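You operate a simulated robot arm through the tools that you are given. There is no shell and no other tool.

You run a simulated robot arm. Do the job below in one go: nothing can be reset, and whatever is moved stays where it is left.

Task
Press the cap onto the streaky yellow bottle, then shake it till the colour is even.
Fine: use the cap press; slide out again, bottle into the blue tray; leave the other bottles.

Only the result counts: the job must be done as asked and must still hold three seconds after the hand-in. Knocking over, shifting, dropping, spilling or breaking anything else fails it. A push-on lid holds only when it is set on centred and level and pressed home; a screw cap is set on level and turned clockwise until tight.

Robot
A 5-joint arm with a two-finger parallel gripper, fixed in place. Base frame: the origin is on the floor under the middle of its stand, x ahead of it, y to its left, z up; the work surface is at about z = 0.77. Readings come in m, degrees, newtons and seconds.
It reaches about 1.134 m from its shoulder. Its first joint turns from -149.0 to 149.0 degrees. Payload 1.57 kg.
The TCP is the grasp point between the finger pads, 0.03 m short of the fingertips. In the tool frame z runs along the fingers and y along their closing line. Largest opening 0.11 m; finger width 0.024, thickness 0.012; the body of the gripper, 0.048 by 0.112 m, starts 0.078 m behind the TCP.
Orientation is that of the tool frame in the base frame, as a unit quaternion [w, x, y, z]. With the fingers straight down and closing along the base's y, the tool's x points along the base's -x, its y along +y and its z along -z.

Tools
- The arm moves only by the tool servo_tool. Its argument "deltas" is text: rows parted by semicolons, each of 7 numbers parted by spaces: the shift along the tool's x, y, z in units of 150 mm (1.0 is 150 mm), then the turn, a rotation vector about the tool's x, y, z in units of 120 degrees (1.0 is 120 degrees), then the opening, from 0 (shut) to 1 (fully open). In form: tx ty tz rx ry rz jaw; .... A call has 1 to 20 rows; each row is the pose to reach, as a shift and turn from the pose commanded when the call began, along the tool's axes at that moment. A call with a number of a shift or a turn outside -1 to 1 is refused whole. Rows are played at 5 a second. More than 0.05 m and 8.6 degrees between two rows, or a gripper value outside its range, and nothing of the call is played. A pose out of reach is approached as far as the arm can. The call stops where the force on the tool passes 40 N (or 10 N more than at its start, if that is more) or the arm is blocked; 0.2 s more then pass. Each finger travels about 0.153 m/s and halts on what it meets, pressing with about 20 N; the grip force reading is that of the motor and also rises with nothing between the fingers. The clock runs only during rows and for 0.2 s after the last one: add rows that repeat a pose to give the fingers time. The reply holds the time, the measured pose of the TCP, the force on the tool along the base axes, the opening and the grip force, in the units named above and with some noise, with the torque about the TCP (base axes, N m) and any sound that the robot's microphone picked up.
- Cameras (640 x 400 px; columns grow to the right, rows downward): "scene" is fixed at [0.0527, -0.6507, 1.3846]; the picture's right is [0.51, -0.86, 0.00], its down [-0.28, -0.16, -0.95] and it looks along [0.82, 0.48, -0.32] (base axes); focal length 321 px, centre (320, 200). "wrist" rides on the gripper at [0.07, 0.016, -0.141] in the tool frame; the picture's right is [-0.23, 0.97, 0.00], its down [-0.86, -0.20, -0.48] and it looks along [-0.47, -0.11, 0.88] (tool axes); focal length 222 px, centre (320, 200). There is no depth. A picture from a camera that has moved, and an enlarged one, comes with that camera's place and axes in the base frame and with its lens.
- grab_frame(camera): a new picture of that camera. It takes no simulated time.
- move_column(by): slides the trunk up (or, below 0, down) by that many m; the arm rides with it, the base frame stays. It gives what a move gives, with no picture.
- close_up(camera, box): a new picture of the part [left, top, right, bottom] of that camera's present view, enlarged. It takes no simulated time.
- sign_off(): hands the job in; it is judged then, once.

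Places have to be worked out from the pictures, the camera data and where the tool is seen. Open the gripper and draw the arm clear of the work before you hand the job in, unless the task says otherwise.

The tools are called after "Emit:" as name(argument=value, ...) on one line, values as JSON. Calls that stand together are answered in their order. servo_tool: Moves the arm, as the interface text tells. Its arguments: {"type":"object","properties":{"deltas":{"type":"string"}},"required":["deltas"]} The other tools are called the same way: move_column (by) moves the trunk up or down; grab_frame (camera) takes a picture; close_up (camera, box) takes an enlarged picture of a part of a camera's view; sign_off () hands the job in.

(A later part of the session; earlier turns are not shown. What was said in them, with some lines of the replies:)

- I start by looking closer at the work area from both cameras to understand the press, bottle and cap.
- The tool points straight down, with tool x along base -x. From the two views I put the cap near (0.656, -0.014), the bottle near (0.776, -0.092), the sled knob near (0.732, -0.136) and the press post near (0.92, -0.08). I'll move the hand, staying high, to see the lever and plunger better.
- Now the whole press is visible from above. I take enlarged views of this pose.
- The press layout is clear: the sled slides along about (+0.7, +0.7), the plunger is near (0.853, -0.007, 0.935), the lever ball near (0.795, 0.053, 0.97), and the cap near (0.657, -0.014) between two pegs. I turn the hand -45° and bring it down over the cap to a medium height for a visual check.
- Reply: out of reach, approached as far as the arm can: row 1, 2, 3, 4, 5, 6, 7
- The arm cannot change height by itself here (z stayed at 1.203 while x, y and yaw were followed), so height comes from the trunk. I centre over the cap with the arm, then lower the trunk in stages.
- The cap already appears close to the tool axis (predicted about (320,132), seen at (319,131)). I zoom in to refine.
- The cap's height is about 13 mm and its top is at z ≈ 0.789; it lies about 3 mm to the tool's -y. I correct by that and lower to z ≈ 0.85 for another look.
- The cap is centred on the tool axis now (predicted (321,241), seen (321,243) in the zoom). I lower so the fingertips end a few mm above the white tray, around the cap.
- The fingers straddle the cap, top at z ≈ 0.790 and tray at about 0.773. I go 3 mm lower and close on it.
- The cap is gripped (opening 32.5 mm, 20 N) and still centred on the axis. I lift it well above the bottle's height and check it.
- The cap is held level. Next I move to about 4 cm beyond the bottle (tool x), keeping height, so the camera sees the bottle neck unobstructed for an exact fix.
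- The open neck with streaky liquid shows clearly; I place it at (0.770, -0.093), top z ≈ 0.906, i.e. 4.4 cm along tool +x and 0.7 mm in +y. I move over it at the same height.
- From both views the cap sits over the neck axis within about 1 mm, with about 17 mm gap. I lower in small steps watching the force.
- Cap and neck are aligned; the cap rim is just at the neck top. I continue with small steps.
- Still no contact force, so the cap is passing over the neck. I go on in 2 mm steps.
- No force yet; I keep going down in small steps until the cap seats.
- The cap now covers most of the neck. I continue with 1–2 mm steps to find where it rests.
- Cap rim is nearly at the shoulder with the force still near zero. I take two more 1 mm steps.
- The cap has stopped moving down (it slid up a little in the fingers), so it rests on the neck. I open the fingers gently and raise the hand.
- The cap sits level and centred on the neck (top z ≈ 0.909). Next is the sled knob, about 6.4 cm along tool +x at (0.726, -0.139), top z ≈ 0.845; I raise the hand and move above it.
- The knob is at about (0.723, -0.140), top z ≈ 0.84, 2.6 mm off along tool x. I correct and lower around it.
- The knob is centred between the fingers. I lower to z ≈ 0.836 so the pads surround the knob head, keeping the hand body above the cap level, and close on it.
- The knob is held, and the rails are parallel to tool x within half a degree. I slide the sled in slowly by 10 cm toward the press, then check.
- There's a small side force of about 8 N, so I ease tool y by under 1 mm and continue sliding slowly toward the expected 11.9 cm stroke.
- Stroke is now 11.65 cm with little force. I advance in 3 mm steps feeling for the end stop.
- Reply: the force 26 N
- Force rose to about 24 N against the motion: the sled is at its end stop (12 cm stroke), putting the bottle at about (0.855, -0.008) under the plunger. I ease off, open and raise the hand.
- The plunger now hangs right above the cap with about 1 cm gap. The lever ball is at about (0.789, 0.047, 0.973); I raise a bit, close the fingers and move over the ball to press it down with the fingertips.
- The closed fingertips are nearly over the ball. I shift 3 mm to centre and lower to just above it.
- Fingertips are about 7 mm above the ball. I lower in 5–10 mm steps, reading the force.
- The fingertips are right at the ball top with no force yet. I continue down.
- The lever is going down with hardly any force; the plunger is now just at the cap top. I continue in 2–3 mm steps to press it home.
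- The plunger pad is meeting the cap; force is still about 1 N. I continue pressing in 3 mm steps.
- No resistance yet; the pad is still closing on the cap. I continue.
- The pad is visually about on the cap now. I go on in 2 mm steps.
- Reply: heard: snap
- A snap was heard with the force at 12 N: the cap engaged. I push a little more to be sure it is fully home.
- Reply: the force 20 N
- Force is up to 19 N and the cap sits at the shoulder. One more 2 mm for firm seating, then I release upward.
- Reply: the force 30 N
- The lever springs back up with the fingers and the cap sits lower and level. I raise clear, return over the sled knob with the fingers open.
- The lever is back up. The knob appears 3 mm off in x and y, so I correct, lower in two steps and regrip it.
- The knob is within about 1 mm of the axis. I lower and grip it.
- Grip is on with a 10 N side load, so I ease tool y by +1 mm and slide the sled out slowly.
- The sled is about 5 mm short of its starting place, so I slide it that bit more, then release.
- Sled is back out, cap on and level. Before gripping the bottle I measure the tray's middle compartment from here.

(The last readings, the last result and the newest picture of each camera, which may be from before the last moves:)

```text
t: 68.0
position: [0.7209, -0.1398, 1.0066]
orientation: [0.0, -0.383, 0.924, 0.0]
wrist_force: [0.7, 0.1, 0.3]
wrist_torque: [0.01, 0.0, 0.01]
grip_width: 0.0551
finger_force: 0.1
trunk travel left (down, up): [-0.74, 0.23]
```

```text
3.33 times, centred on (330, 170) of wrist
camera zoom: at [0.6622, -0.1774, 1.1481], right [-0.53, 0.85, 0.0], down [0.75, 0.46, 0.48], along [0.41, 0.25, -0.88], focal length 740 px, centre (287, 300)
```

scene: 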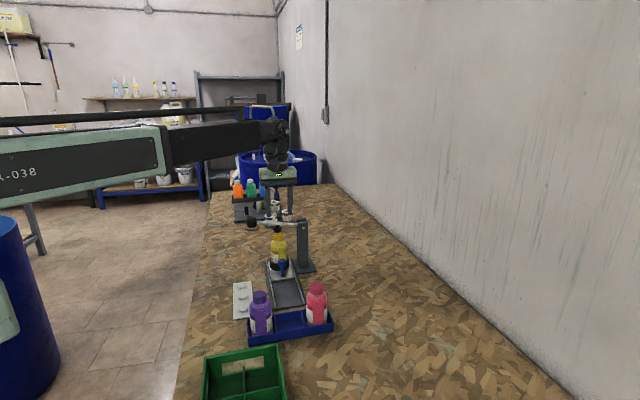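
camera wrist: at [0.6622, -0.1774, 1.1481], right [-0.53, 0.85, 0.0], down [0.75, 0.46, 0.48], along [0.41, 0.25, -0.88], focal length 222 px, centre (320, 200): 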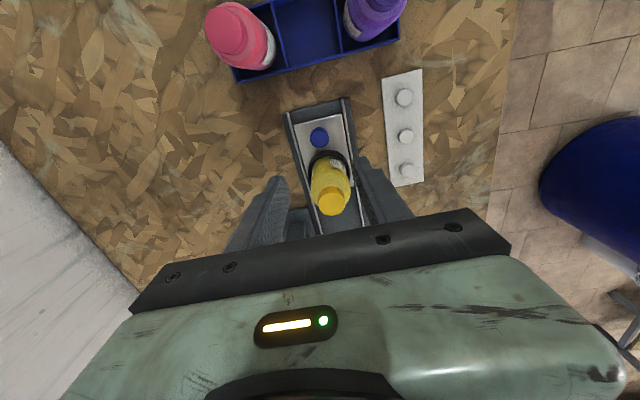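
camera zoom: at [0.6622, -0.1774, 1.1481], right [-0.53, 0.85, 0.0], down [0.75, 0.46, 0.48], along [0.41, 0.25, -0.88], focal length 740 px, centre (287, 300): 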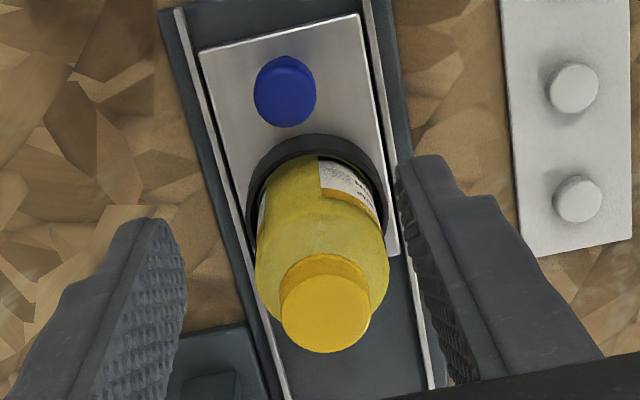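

The middle compartment centre comes out at (0.624, -0.219) from both cameras, rim z ≈ 0.80. The capped bottle is at (0.771, -0.093); I move over it with the fingers open wide and lower partly.

Emit:
servo_tool(deltas="-0.1 -0.002 0 0 0 0 0.8; -0.2 -0.004 0 0 0 0 0.8; -0.3 -0.006 0 0 0 0 0.8; -0.4 -0.008 0 0 0 0 0.8; -0.4445 -0.0085 0 0 0 0 0.8; -0.4445 -0.0085 0 0 0 0 0.8; -0.4445 -0.0085 0 0 0 0 0.8")

Emit:
move_column(by=-0.06)

Emit:
close_up(camera="wrist", box=[220, 90, 420, 230])

Emit:
close_up(camera="scene", box=[240, 210, 330, 310])

```text
t: 69.6
position: [0.7705, -0.0931, 1.0067]
orientation: [0.0, -0.383, 0.924, 0.0]
wrist_force: [0.1, -0.8, 0.5]
wrist_torque: [0.0, 0.02, 0.01]
grip_width: 0.0879
finger_force: 0.0
trunk travel left (down, up): [-0.74, 0.23]
```

```text
t: 70.6
position: [0.7704, -0.0927, 0.9466]
orientation: [0.0, -0.382, 0.924, 0.0]
wrist_force: [0.6, 0.3, 0.3]
wrist_torque: [-0.01, 0.04, 0.02]
grip_width: 0.0881
finger_force: 0.1
trunk travel left (down, up): [-0.68, 0.29]
```

```text
2.86 times, centred on (320, 160) of wrist
camera zoom: at [0.7102, -0.1311, 1.0882], right [-0.53, 0.85, 0.0], down [0.75, 0.46, 0.48], along [0.41, 0.25, -0.88], focal length 635 px, centre (320, 314)
```

zoom: 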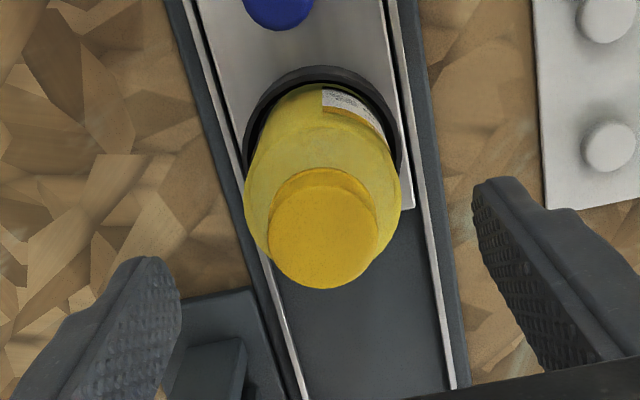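

```text
4.00 times, centred on (285, 260) of scene
camera zoom: at [0.0527, -0.6507, 1.3846], right [0.51, -0.86, 0.0], down [-0.28, -0.16, -0.95], along [0.82, 0.48, -0.32], focal length 1284 px, centre (460, -40)
```

zoom: 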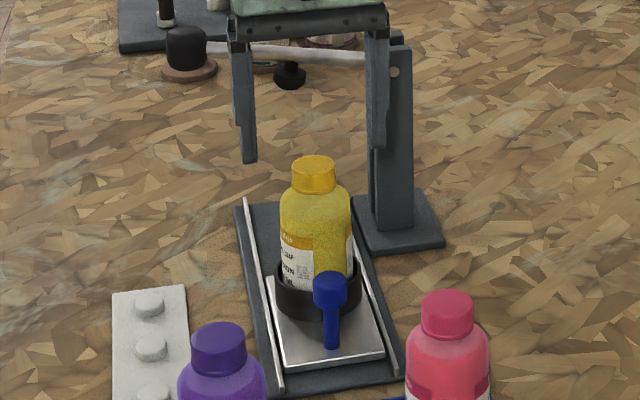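

Centred over the bottle. I lower to z ≈ 0.855 (fingertips just above the nest ring, hand body above the cap) and grip the body.

Emit:
move_column(by=-0.0916)

Emit:
close_up(camera="scene", box=[250, 220, 320, 310])

Emit:
servo_tool(deltas="0 0 0 0 0 0 0.6; 0 0 0 0 0 0 0.4; 0 0 0 0 0 0 0.4; 0 0 0 0 0 0 0.4; 0 0 0 0 0 0 0.4")

Emit:
close_up(camera="scene", box=[250, 220, 320, 310])

```text
t: 71.9
position: [0.7697, -0.0926, 0.8552]
orientation: [0.0, -0.383, 0.924, -0.001]
wrist_force: [-0.3, 0.2, -0.7]
wrist_torque: [0.02, -0.03, -0.02]
grip_width: 0.0881
finger_force: 0.0
trunk travel left (down, up): [-0.588, 0.382]
```

```text
4.44 times, centred on (285, 265) of scene
camera zoom: at [0.0527, -0.6507, 1.3846], right [0.51, -0.86, 0.0], down [-0.28, -0.16, -0.95], along [0.82, 0.48, -0.32], focal length 1426 px, centre (476, -89)
```

zoom: 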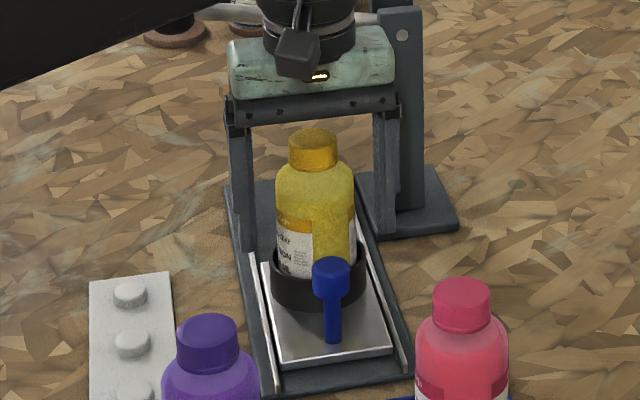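

```text
t: 73.1
position: [0.7698, -0.093, 0.8552]
orientation: [0.0, -0.383, 0.924, 0.0]
wrist_force: [-0.3, -0.4, 0.2]
wrist_torque: [-0.03, 0.02, -0.01]
grip_width: 0.055
finger_force: 20.2
trunk travel left (down, up): [-0.588, 0.382]
```

```text
4.44 times, centred on (285, 265) of scene
camera zoom: at [0.0527, -0.6507, 1.3846], right [0.51, -0.86, 0.0], down [-0.28, -0.16, -0.95], along [0.82, 0.48, -0.32], focal length 1426 px, centre (476, -89)
```

zoom: 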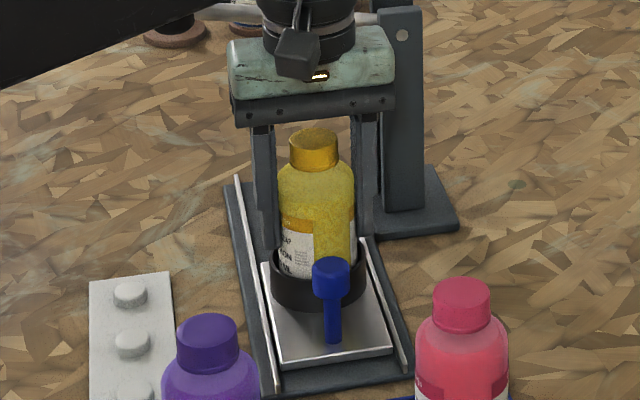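

The bottle body is gripped (55 mm, 20 N). I lift it out of the nest.

Emit:
move_column(by=0.05)

Emit:
close_up(camera="scene", box=[250, 200, 320, 310])

Emit:
close_up(camera="wrist", box=[220, 90, 420, 230])

```text
t: 74.0
position: [0.7714, -0.0934, 0.9061]
orientation: [0.0, -0.383, 0.924, -0.001]
wrist_force: [0.3, -0.6, -1.6]
wrist_torque: [0.02, 0.02, -0.04]
grip_width: 0.055
finger_force: 20.0
trunk travel left (down, up): [-0.638, 0.332]
```

```text
3.64 times, centred on (285, 255) of scene
camera zoom: at [0.0527, -0.6507, 1.3846], right [0.51, -0.86, 0.0], down [-0.28, -0.16, -0.95], along [0.82, 0.48, -0.32], focal length 1167 px, centre (447, 0)
```

zoom: 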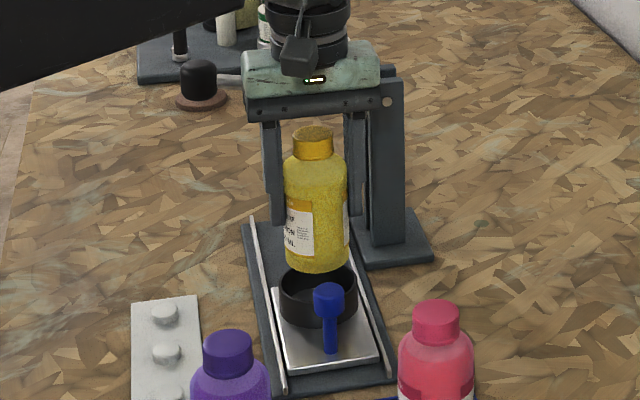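

```text
2.86 times, centred on (320, 160) of wrist
camera zoom: at [0.7105, -0.1311, 1.0465], right [-0.53, 0.85, 0.0], down [0.75, 0.46, 0.48], along [0.41, 0.25, -0.88], focal length 635 px, centre (320, 314)
```

zoom: 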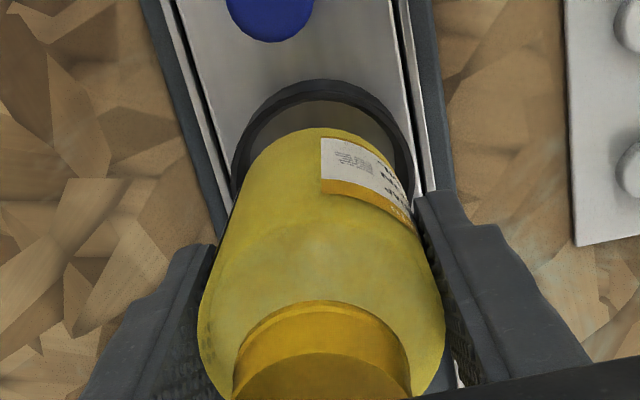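

Bottle is held straight. I lift it high into free space for shaking.

Emit:
move_column(by=0.25)

Emit:
close_up(camera="scene", box=[240, 110, 330, 220])

Emit:
grab_frame(camera="scene")

```text
t: 76.6
position: [0.7706, -0.0923, 1.1557]
orientation: [0.0, -0.383, 0.924, 0.0]
wrist_force: [0.2, -0.6, -2.5]
wrist_torque: [0.0, 0.0, -0.04]
grip_width: 0.0553
finger_force: 20.0
trunk travel left (down, up): [-0.888, 0.082]
```

```text
3.64 times, centred on (285, 165) of scene
camera zoom: at [0.0527, -0.6507, 1.3846], right [0.51, -0.86, 0.0], down [-0.28, -0.16, -0.95], along [0.82, 0.48, -0.32], focal length 1167 px, centre (447, 327)
```

zoom: 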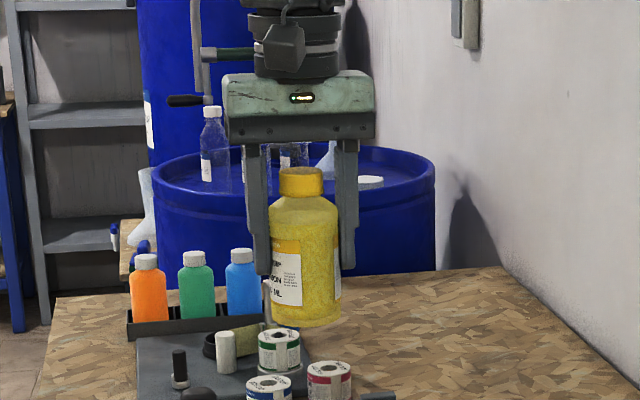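

```text
taken
```

scene: 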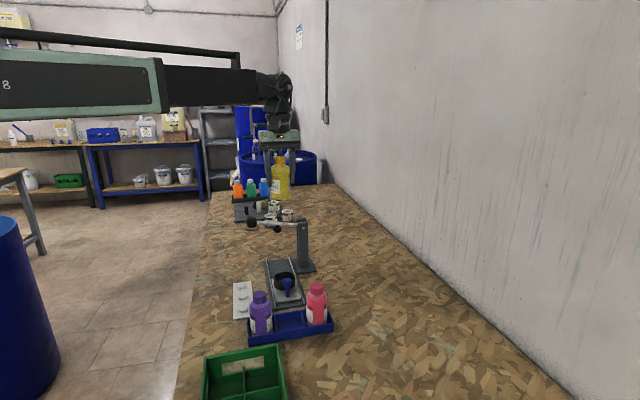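

The bottle hangs free, colour still grainy. I take a reference close-up, then a first shaking burst of ±15–20 mm.

Emit:
close_up(camera="scene", box=[265, 145, 300, 190])

Emit:
servo_tool(deltas="0.1 0 0 0 0 0 0.4; -0.1 0 0 0 0 0 0.4; 0.12 0 0 0 0 0 0.4; -0.12 0 0 0 0 0 0.4; 0.15 0 0 0 0 0 0.4; -0.15 0 0 0 0 0 0.4; 0.15 0 0 0 0 0 0.4; -0.15 0 0 0 0 0 0.4; 0.15 0 0 0 0 0 0.4; -0.15 0 0 0 0 0 0.4; 0.15 0 0 0 0 0 0.4; -0.15 0 0 0 0 0 0.4; 0 0 0 0 0 0 0.4; 0 0 0 0 0 0 0.4")

Emit:
close_up(camera="scene", box=[265, 145, 300, 190])

```text
8.89 times, centred on (282, 168) of scene
camera zoom: at [0.0527, -0.6507, 1.3846], right [0.51, -0.86, 0.0], down [-0.28, -0.16, -0.95], along [0.82, 0.48, -0.32], focal length 2852 px, centre (653, 489)
```

zoom: 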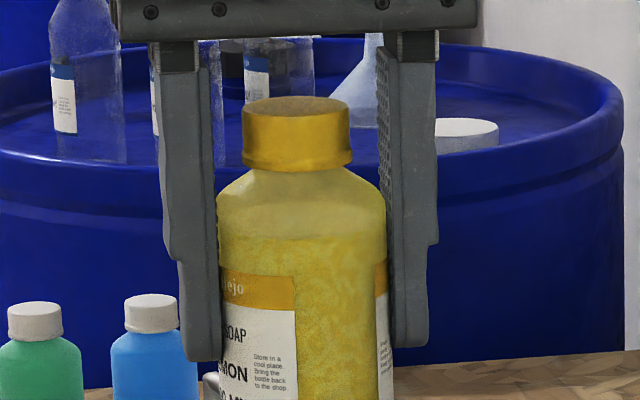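

```text
t: 79.6
position: [0.7694, -0.0936, 1.1542]
orientation: [0.0, -0.382, 0.924, 0.0]
wrist_force: [-0.2, -0.3, -2.1]
wrist_torque: [0.02, -0.02, 0.03]
grip_width: 0.0552
finger_force: 19.8
out of reach, approached as far as the arm can: row 6
trunk travel left (down, up): [-0.888, 0.082]
```

```text
8.89 times, centred on (282, 168) of scene
camera zoom: at [0.0527, -0.6507, 1.3846], right [0.51, -0.86, 0.0], down [-0.28, -0.16, -0.95], along [0.82, 0.48, -0.32], focal length 2852 px, centre (653, 489)
```

zoom: 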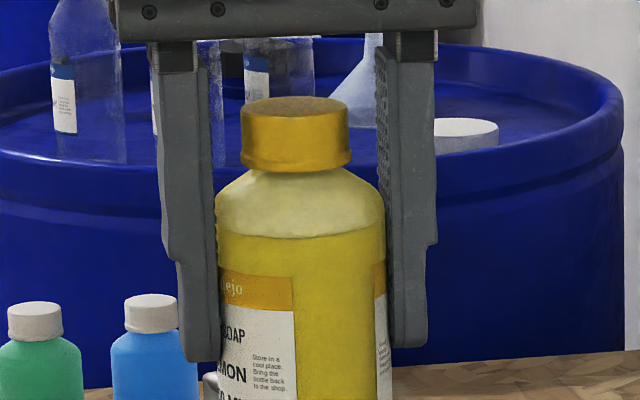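

The liquid already looks smooth. I give another burst to be certain, then compare.

Emit:
servo_tool(deltas="0.1 0 0 0 0 0 0.4; -0.1 0 0 0 0 0 0.4; 0.14 0 0 0 0 0 0.4; -0.14 0 0 0 0 0 0.4; 0.15 0 0 0 0 0 0.4; -0.15 0 0 0 0 0 0.4; 0.15 0 0 0 0 0 0.4; -0.15 0 0 0 0 0 0.4; 0.15 0 0 0 0 0 0.4; -0.15 0 0 0 0 0 0.4; 0.15 0 0 0 0 0 0.4; -0.15 0 0 0 0 0 0.4; 0.15 0 0 0 0 0 0.4; -0.15 0 0 0 0 0 0.4; 0.15 0 0 0 0 0 0.4; -0.15 0 0 0 0 0 0.4; 0.1 0 0 0 0 0 0.4; 0 0 0 0 0 0 0.4; 0 0 0 0 0 0 0.4")

Emit:
close_up(camera="scene", box=[265, 155, 300, 200])

Emit:
close_up(camera="wrist", box=[220, 90, 420, 230])

```text
t: 83.6
position: [0.7703, -0.0975, 1.1537]
orientation: [0.0, -0.383, 0.924, 0.0]
wrist_force: [-0.8, -0.3, -1.9]
wrist_torque: [-0.02, 0.03, 0.01]
grip_width: 0.0549
finger_force: 19.6
trunk travel left (down, up): [-0.888, 0.082]
```

```text
8.89 times, centred on (282, 178) of scene
camera zoom: at [0.0527, -0.6507, 1.3846], right [0.51, -0.86, 0.0], down [-0.28, -0.16, -0.95], along [0.82, 0.48, -0.32], focal length 2852 px, centre (653, 400)
```

zoom: 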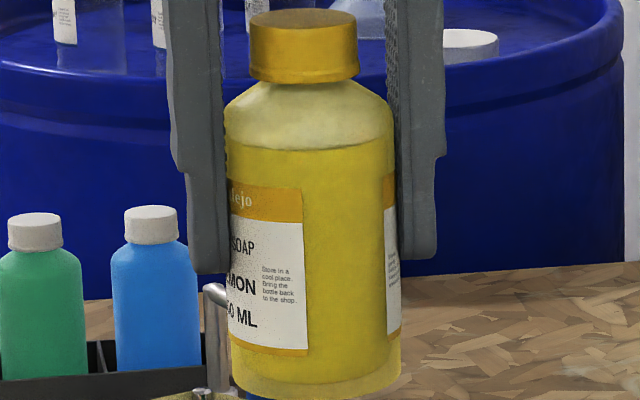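

```text
2.86 times, centred on (320, 160) of wrist
camera zoom: at [0.7109, -0.1339, 1.2964], right [-0.53, 0.85, 0.0], down [0.75, 0.46, 0.48], along [0.41, 0.25, -0.88], focal length 635 px, centre (320, 314)
```

zoom: 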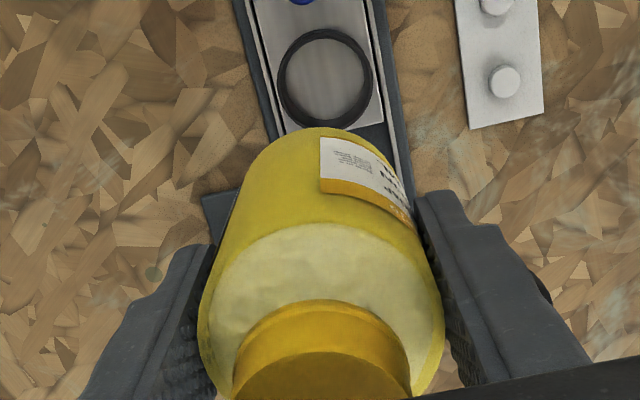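

The colour is even and the bottle has not slipped in the fingers. One last short burst for margin in the other direction, then I turn the hand 90° (so fingers will be on the tray's open sides) while moving toward the tray.

Emit:
servo_tool(deltas="0 0.1 0 0 0 0 0.4; 0 -0.1 0 0 0 0 0.4; 0 0.14 0 0 0 0 0.4; 0 -0.14 0 0 0 0 0.4; 0 0.14 0 0 0 0 0.4; 0 -0.14 0 0 0 0 0.4; 0 0.14 0 0 0 0 0.4; 0 -0.14 0 0 0 0 0.4; 0 0.14 0 0 0 0 0.4; 0 -0.14 0 0 0 0 0.4; 0 0.08 0 0 0 0 0.4; 0 0 0 0 0 0 0.4; 0 0 0 0 0 0 0.4")

Emit:
servo_tool(deltas="0.05 0.005 0 0 0 0.0625 0.4; 0.1 0.01 0 0 0 0.125 0.4; 0.15 0.015 0 0 0 0.1875 0.4; 0.2 0.02 0 0 0 0.25 0.4; 0.25 0.025 0 0 0 0.3125 0.4; 0.3 0.03 0 0 0 0.375 0.4; 0.35 0.035 0 0 0 0.4375 0.4; 0.4 0.04 0 0 0 0.5 0.4; 0.45 0.045 0 0 0 0.5625 0.4; 0.5 0.05 0 0 0 0.625 0.4; 0.55 0.053 0 0 0 0.6875 0.4; 0.6 0.056 0 0 0 0.75 0.4; 0.6 0.056 0 0 0 0.75 0.4")

Emit:
close_up(camera="scene", box=[230, 100, 350, 250])

Emit:
grab_frame(camera="wrist")

```text
t: 86.4
position: [0.7703, -0.0922, 1.1548]
orientation: [0.0, -0.383, 0.924, 0.0]
wrist_force: [-0.4, -0.3, -1.8]
wrist_torque: [0.02, -0.02, 0.0]
grip_width: 0.0553
finger_force: 19.7
trunk travel left (down, up): [-0.888, 0.082]
```

```text
t: 89.2
position: [0.7008, -0.1514, 1.1552]
orientation: [0.0, 0.383, 0.924, 0.0]
wrist_force: [-0.8, 0.5, -1.4]
wrist_torque: [0.01, 0.0, -0.05]
grip_width: 0.0552
finger_force: 20.2
trunk travel left (down, up): [-0.888, 0.082]
```

```text
2.67 times, centred on (290, 175) of scene
camera zoom: at [0.0527, -0.6507, 1.3846], right [0.51, -0.86, 0.0], down [-0.28, -0.16, -0.95], along [0.82, 0.48, -0.32], focal length 856 px, centre (400, 267)
```

zoom: 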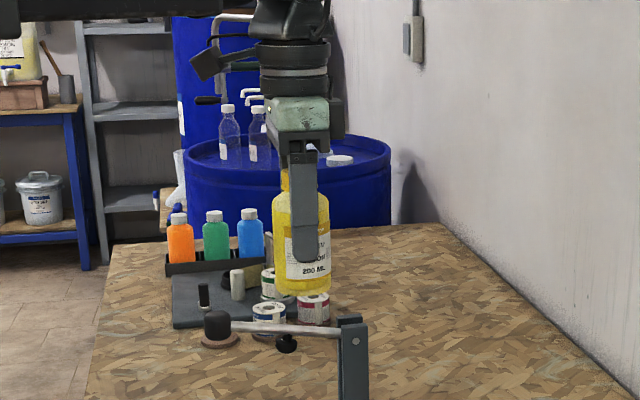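

```text
taken
camera wrist: at [0.6643, -0.091, 1.2965], right [0.85, 0.53, 0.0], down [0.46, -0.75, 0.48], along [0.25, -0.41, -0.88], focal length 222 px, centre (320, 200)
```

wrist: 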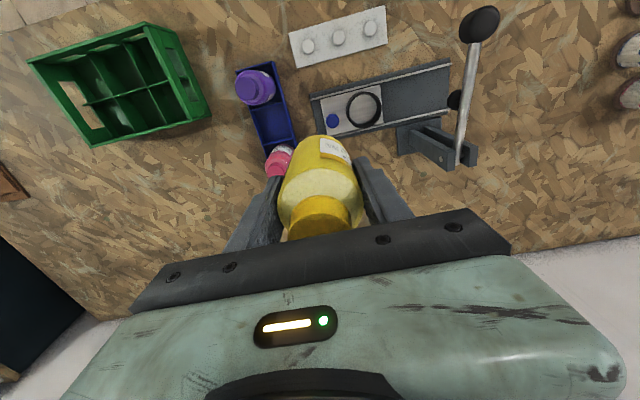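

The hand is now turned with the closing line across the tray. I take a close-up of the tray from this angle to refine the compartment centre.

Emit:
close_up(camera="wrist", box=[210, 50, 330, 180])

```text
3.08 times, centred on (270, 115) of wrist
camera zoom: at [0.6643, -0.091, 1.2965], right [0.85, 0.53, 0.0], down [0.46, -0.75, 0.48], along [0.25, -0.41, -0.88], focal length 684 px, centre (474, 462)
```

zoom: 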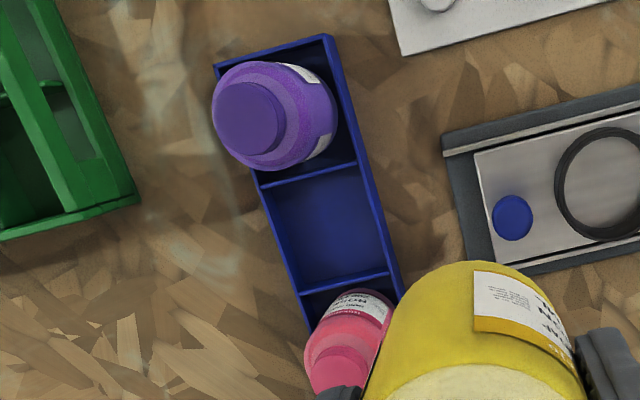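

This view gives the same centre, (0.622, -0.218). I move the bottle over the compartment and lower to just above the neighbours' height.

Emit:
servo_tool(deltas="0.01 -0.1 0 0 0 0 0.4; 0.02 -0.2 0 0 0 0 0.4; 0.03 -0.3 0 0 0 0 0.4; 0.035 -0.4 0 0 0 0 0.4; 0.045 -0.5 0 0 0 0 0.4; 0.052 -0.6 0 0 0 0 0.4; 0.058 -0.69 0 0 0 0 0.4; 0.058 -0.69 0 0 0 0 0.4; 0.058 -0.69 0 0 0 0 0.4")

Emit:
move_column(by=-0.14)

Emit:
grab_frame(camera="wrist")

Emit:
close_up(camera="scene", box=[230, 200, 360, 360])

```text
t: 91.2
position: [0.6214, -0.2188, 1.1553]
orientation: [0.0, 0.383, 0.924, 0.0]
wrist_force: [0.7, 0.0, -2.0]
wrist_torque: [0.01, -0.03, -0.01]
grip_width: 0.0555
finger_force: 19.9
trunk travel left (down, up): [-0.888, 0.082]
```

```text
t: 92.8
position: [0.6216, -0.2177, 1.0147]
orientation: [-0.001, 0.383, 0.924, 0.0]
wrist_force: [-0.3, 0.5, -2.1]
wrist_torque: [-0.01, -0.02, 0.01]
grip_width: 0.0553
finger_force: 19.5
trunk travel left (down, up): [-0.748, 0.222]
```

```text
taken
camera wrist: at [0.5843, -0.157, 1.1566], right [0.85, 0.53, 0.0], down [0.46, -0.75, 0.48], along [0.25, -0.41, -0.88], focal length 222 px, centre (320, 200)
```

wrist: 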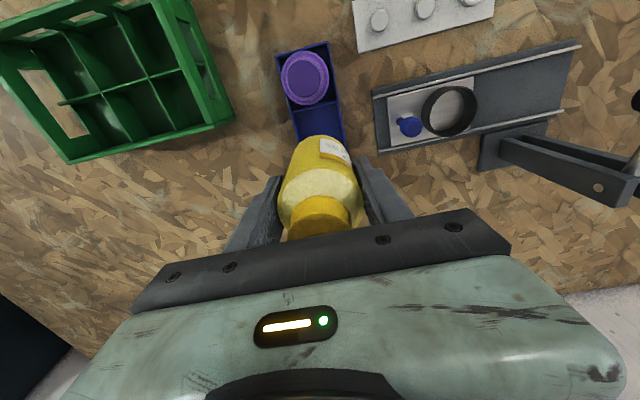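

```text
2.50 times, centred on (295, 280) of scene
camera zoom: at [0.0527, -0.6507, 1.3846], right [0.51, -0.86, 0.0], down [-0.28, -0.16, -0.95], along [0.82, 0.48, -0.32], focal length 802 px, centre (382, 0)
```

zoom: 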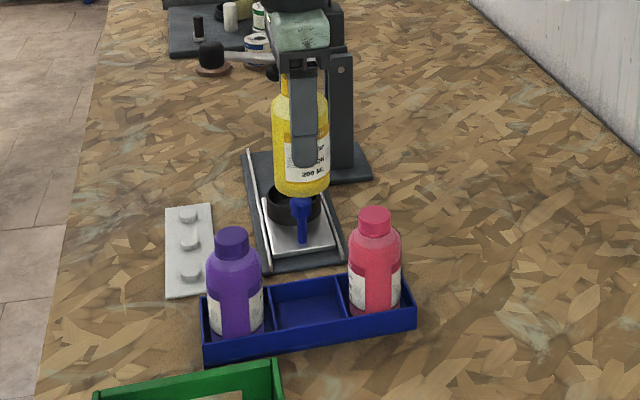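

The bottle lines up with the compartment (predicted column 306 in both). I lower between the neighbours and check.

Emit:
move_column(by=-0.1)

Emit:
close_up(camera="scene", box=[240, 240, 350, 350])

Emit:
close_up(camera="wrist", box=[220, 20, 420, 200])

```text
t: 94.2
position: [0.6207, -0.217, 0.916]
orientation: [0.0, 0.382, 0.924, 0.0]
wrist_force: [0.7, 0.4, -1.7]
wrist_torque: [0.0, 0.0, 0.01]
grip_width: 0.0554
finger_force: 20.4
trunk travel left (down, up): [-0.648, 0.322]
```

```text
3.64 times, centred on (295, 295) of scene
camera zoom: at [0.0527, -0.6507, 1.3846], right [0.51, -0.86, 0.0], down [-0.28, -0.16, -0.95], along [0.82, 0.48, -0.32], focal length 1167 px, centre (411, -146)
```

zoom: 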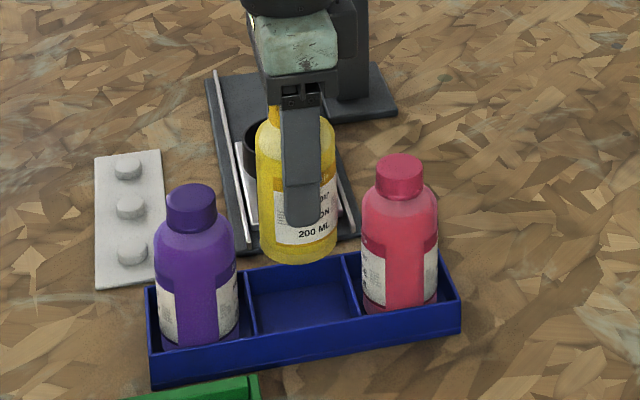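

```text
2.22 times, centred on (320, 110) of wrist
camera zoom: at [0.5842, -0.157, 1.0566], right [0.85, 0.53, 0.0], down [0.46, -0.75, 0.48], along [0.25, -0.41, -0.88], focal length 494 px, centre (320, 400)
```

zoom: 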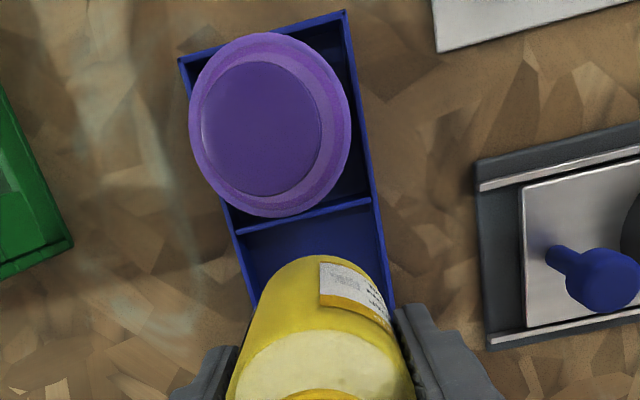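

Alignment is good within 2 mm; I shift tool x by -1.5 mm and lower into the compartment.

Emit:
servo_tool(deltas="-0.01 0 0 0 0 0 0.4; -0.01 0 0 0 0 0 0.4")

Emit:
move_column(by=-0.05)

Emit:
close_up(camera="scene", box=[240, 240, 350, 350])

Emit:
close_up(camera="wrist", box=[220, 20, 420, 200])

```text
t: 94.8
position: [0.6217, -0.2194, 0.9156]
orientation: [0.001, 0.383, 0.924, 0.0]
wrist_force: [0.8, -0.1, -2.4]
wrist_torque: [0.04, 0.01, -0.01]
grip_width: 0.0553
finger_force: 19.8
trunk travel left (down, up): [-0.648, 0.322]
```

```text
t: 95.7
position: [0.6226, -0.2188, 0.8646]
orientation: [0.0, 0.383, 0.924, 0.0]
wrist_force: [0.3, -0.9, -2.1]
wrist_torque: [-0.01, -0.01, 0.02]
grip_width: 0.0557
finger_force: 20.1
trunk travel left (down, up): [-0.598, 0.372]
```

```text
3.64 times, centred on (295, 295) of scene
camera zoom: at [0.0527, -0.6507, 1.3846], right [0.51, -0.86, 0.0], down [-0.28, -0.16, -0.95], along [0.82, 0.48, -0.32], focal length 1167 px, centre (411, -146)
```

zoom: 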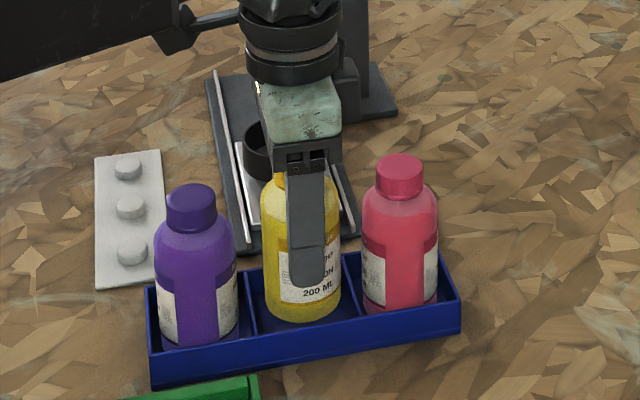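

```text
2.22 times, centred on (320, 110) of wrist
camera zoom: at [0.5852, -0.1583, 1.0065], right [0.85, 0.53, 0.0], down [0.46, -0.75, 0.48], along [0.25, -0.41, -0.88], focal length 494 px, centre (320, 400)
```

zoom: 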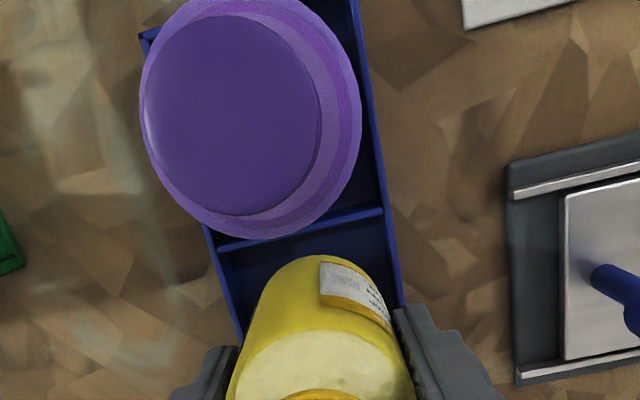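

The bottle is entering the compartment cleanly. I lower further, watching the weight reading for floor contact.

Emit:
move_column(by=-0.014)

Emit:
move_column(by=-0.004)

Emit:
close_up(camera="scene", box=[240, 240, 350, 350])

```text
t: 96.3
position: [0.6227, -0.2181, 0.8501]
orientation: [0.0, 0.382, 0.924, 0.0]
wrist_force: [-0.1, 0.2, -1.4]
wrist_torque: [0.02, 0.02, -0.03]
grip_width: 0.0551
finger_force: 19.7
trunk travel left (down, up): [-0.584, 0.386]
```

```text
t: 96.8
position: [0.6228, -0.2189, 0.8466]
orientation: [0.0, 0.383, 0.924, 0.0]
wrist_force: [0.0, 0.6, -1.9]
wrist_torque: [-0.01, -0.02, 0.02]
grip_width: 0.0554
finger_force: 20.1
trunk travel left (down, up): [-0.58, 0.39]
```

```text
3.64 times, centred on (295, 295) of scene
camera zoom: at [0.0527, -0.6507, 1.3846], right [0.51, -0.86, 0.0], down [-0.28, -0.16, -0.95], along [0.82, 0.48, -0.32], focal length 1167 px, centre (411, -146)
```

zoom: 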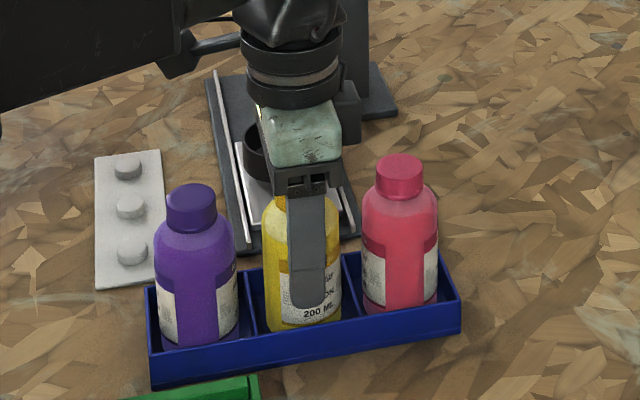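

Still hanging free (about -1.9 N). I lower in 2 mm steps until the floor takes the weight.

Emit:
move_column(by=-0.002)

Emit:
move_column(by=-0.002)

Emit:
move_column(by=-0.001)

```text
t: 97.3
position: [0.6217, -0.2187, 0.8458]
orientation: [0.0, 0.383, 0.924, -0.001]
wrist_force: [2.7, 0.3, 6.7]
wrist_torque: [0.01, 0.0, 0.03]
grip_width: 0.0552
finger_force: 19.6
trunk travel left (down, up): [-0.578, 0.392]
```

```text
t: 97.9
position: [0.621, -0.2193, 0.8446]
orientation: [0.001, 0.382, 0.924, -0.001]
wrist_force: [2.1, 0.0, 21.5]
wrist_torque: [0.02, -0.07, -0.06]
grip_width: 0.0552
finger_force: 19.6
trunk travel left (down, up): [-0.576, 0.394]
```

```text
t: 98.4
position: [0.6214, -0.2179, 0.8427]
orientation: [0.0, 0.382, 0.924, 0.0]
wrist_force: [1.9, 1.6, 20.7]
wrist_torque: [0.04, -0.05, -0.03]
grip_width: 0.0551
finger_force: 20.2
trunk travel left (down, up): [-0.575, 0.395]
```

The bottle is on the tray floor (21 N press). I back off 2.5 mm to unload it, then open the fingers.

Emit:
move_column(by=0.0025)

Emit:
servo_tool(deltas="0 0 0 0 0 0 0.5; 0 0 0 0 0 0 0.55; 0 0 0 0 0 0 0.65; 0 0 0 0 0 0 0.75; 0 0 0 0 0 0 0.75")

Emit:
close_up(camera="scene", box=[240, 240, 350, 350])

Emit:
close_up(camera="wrist", box=[200, 80, 440, 240])

```text
t: 98.9
position: [0.6227, -0.2188, 0.8431]
orientation: [-0.001, 0.382, 0.924, 0.0]
wrist_force: [-0.3, -0.1, -2.3]
wrist_torque: [0.02, 0.02, -0.01]
grip_width: 0.0549
finger_force: 19.9
trunk travel left (down, up): [-0.578, 0.392]
```

```text
t: 100.1
position: [0.6208, -0.2183, 0.8441]
orientation: [0.0, 0.383, 0.924, 0.001]
wrist_force: [0.7, 0.7, -0.7]
wrist_torque: [-0.01, -0.02, 0.0]
grip_width: 0.0823
finger_force: 0.0
trunk travel left (down, up): [-0.578, 0.392]
```

```text
3.64 times, centred on (295, 295) of scene
camera zoom: at [0.0527, -0.6507, 1.3846], right [0.51, -0.86, 0.0], down [-0.28, -0.16, -0.95], along [0.82, 0.48, -0.32], focal length 1167 px, centre (411, -146)
```

zoom: 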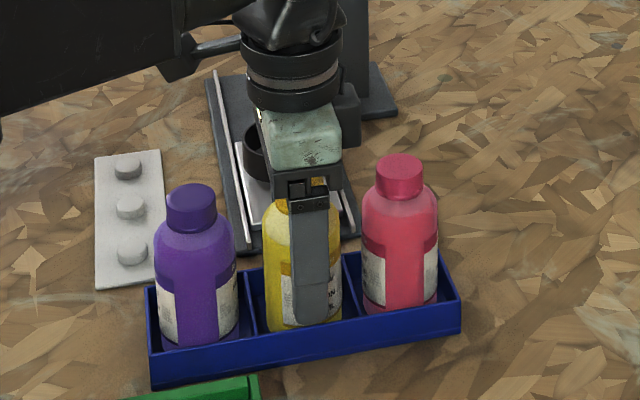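

```text
2.50 times, centred on (320, 160) of wrist
camera zoom: at [0.5852, -0.1582, 0.9861], right [0.85, 0.53, 0.0], down [0.46, -0.75, 0.48], along [0.25, -0.41, -0.88], focal length 555 px, centre (320, 300)
```

zoom: 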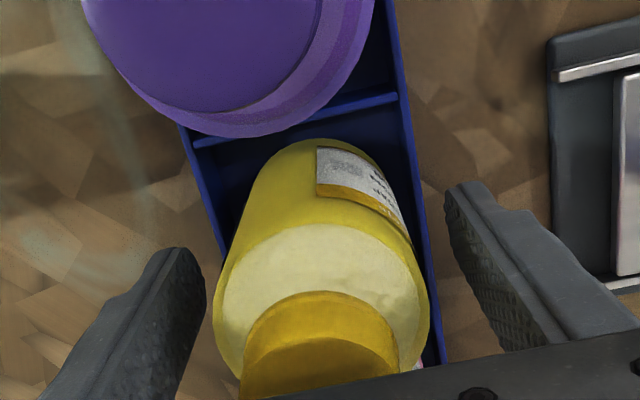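

The fingers are clear of the bottle, which stands in the middle compartment. I raise the hand straight up and check everything.

Emit:
move_column(by=0.3)

Emit:
grab_frame(camera="scene")

Emit:
close_up(camera="scene", box=[240, 260, 350, 350])

Emit:
grab_frame(camera="wrist")

```text
t: 103.1
position: [0.6223, -0.2189, 1.1452]
orientation: [0.0, 0.382, 0.924, 0.0]
wrist_force: [0.1, 0.1, 0.3]
wrist_torque: [-0.05, -0.01, -0.03]
grip_width: 0.0821
finger_force: 0.0
trunk travel left (down, up): [-0.878, 0.092]
```

```text
taken
```

scene: 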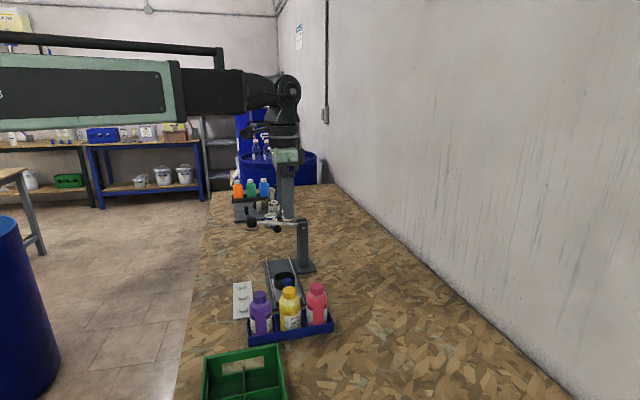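

```text
4.44 times, centred on (295, 305) of scene
camera zoom: at [0.0527, -0.6507, 1.3846], right [0.51, -0.86, 0.0], down [-0.28, -0.16, -0.95], along [0.82, 0.48, -0.32], focal length 1426 px, centre (431, -267)
```

zoom: 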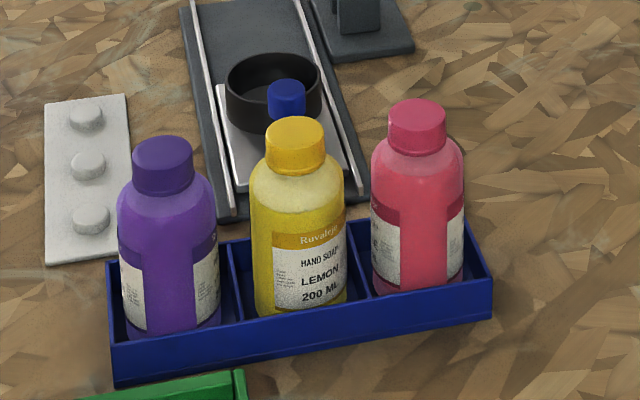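

```text
taken
camera wrist: at [0.5852, -0.1582, 1.2861], right [0.85, 0.53, 0.0], down [0.46, -0.75, 0.48], along [0.25, -0.41, -0.88], focal length 222 px, centre (320, 200)
```

wrist: 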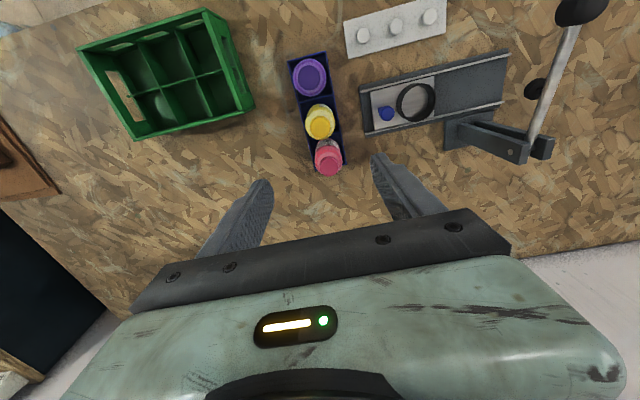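

The bottle stands upright in the middle compartment between the two others, all undisturbed. One last close look at its colour and cap before handing in.

Emit:
close_up(camera="scene", box=[270, 280, 310, 340])

Emit:
close_up(camera="wrist", box=[280, 50, 360, 190])

```text
6.67 times, centred on (290, 310) of scene
camera zoom: at [0.0527, -0.6507, 1.3846], right [0.51, -0.86, 0.0], down [-0.28, -0.16, -0.95], along [0.82, 0.48, -0.32], focal length 2139 px, centre (520, -533)
```

zoom: 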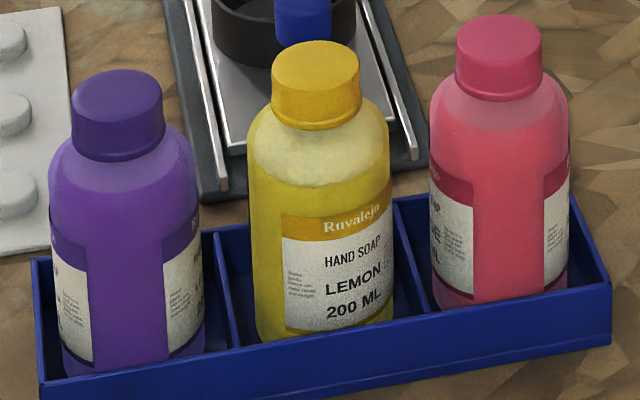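

```text
2.86 times, centred on (320, 120) of wrist
camera zoom: at [0.5852, -0.1582, 1.2861], right [0.85, 0.53, 0.0], down [0.46, -0.75, 0.48], along [0.25, -0.41, -0.88], focal length 635 px, centre (320, 429)
```

zoom: 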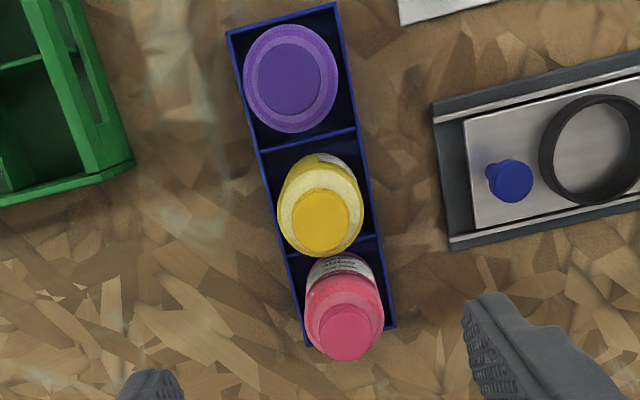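

The cap is level and pressed home, the colour is even, the sled is out, the bottle stands in the blue tray, the gripper is open and well clear above. I hand the job in.

Emit:
sign_off()

```text
The job is handed in.
```

The yellow bottle is capped, shaken to an even colour, and standing in the middle compartment of the blue tray. I've handed the job in, but no verdict has come back.

- **Cap:** I set it centred and level on the neck, slid the sled in and pressed it with the lever. It snapped home, and I pressed a little further to be sure.
- **Shaking:** after three bursts, close-ups show a smooth, even yellow with no streaks. The bottle did not slip in the grip.
- **Sled:** it is back out where it started, and the lever is up again.
- **Other bottles:** the purple and pink bottles in the tray look undisturbed in the last pictures, and I didn't touch the others.
- **Arm:** the gripper is open, about 25 cm above the tray.
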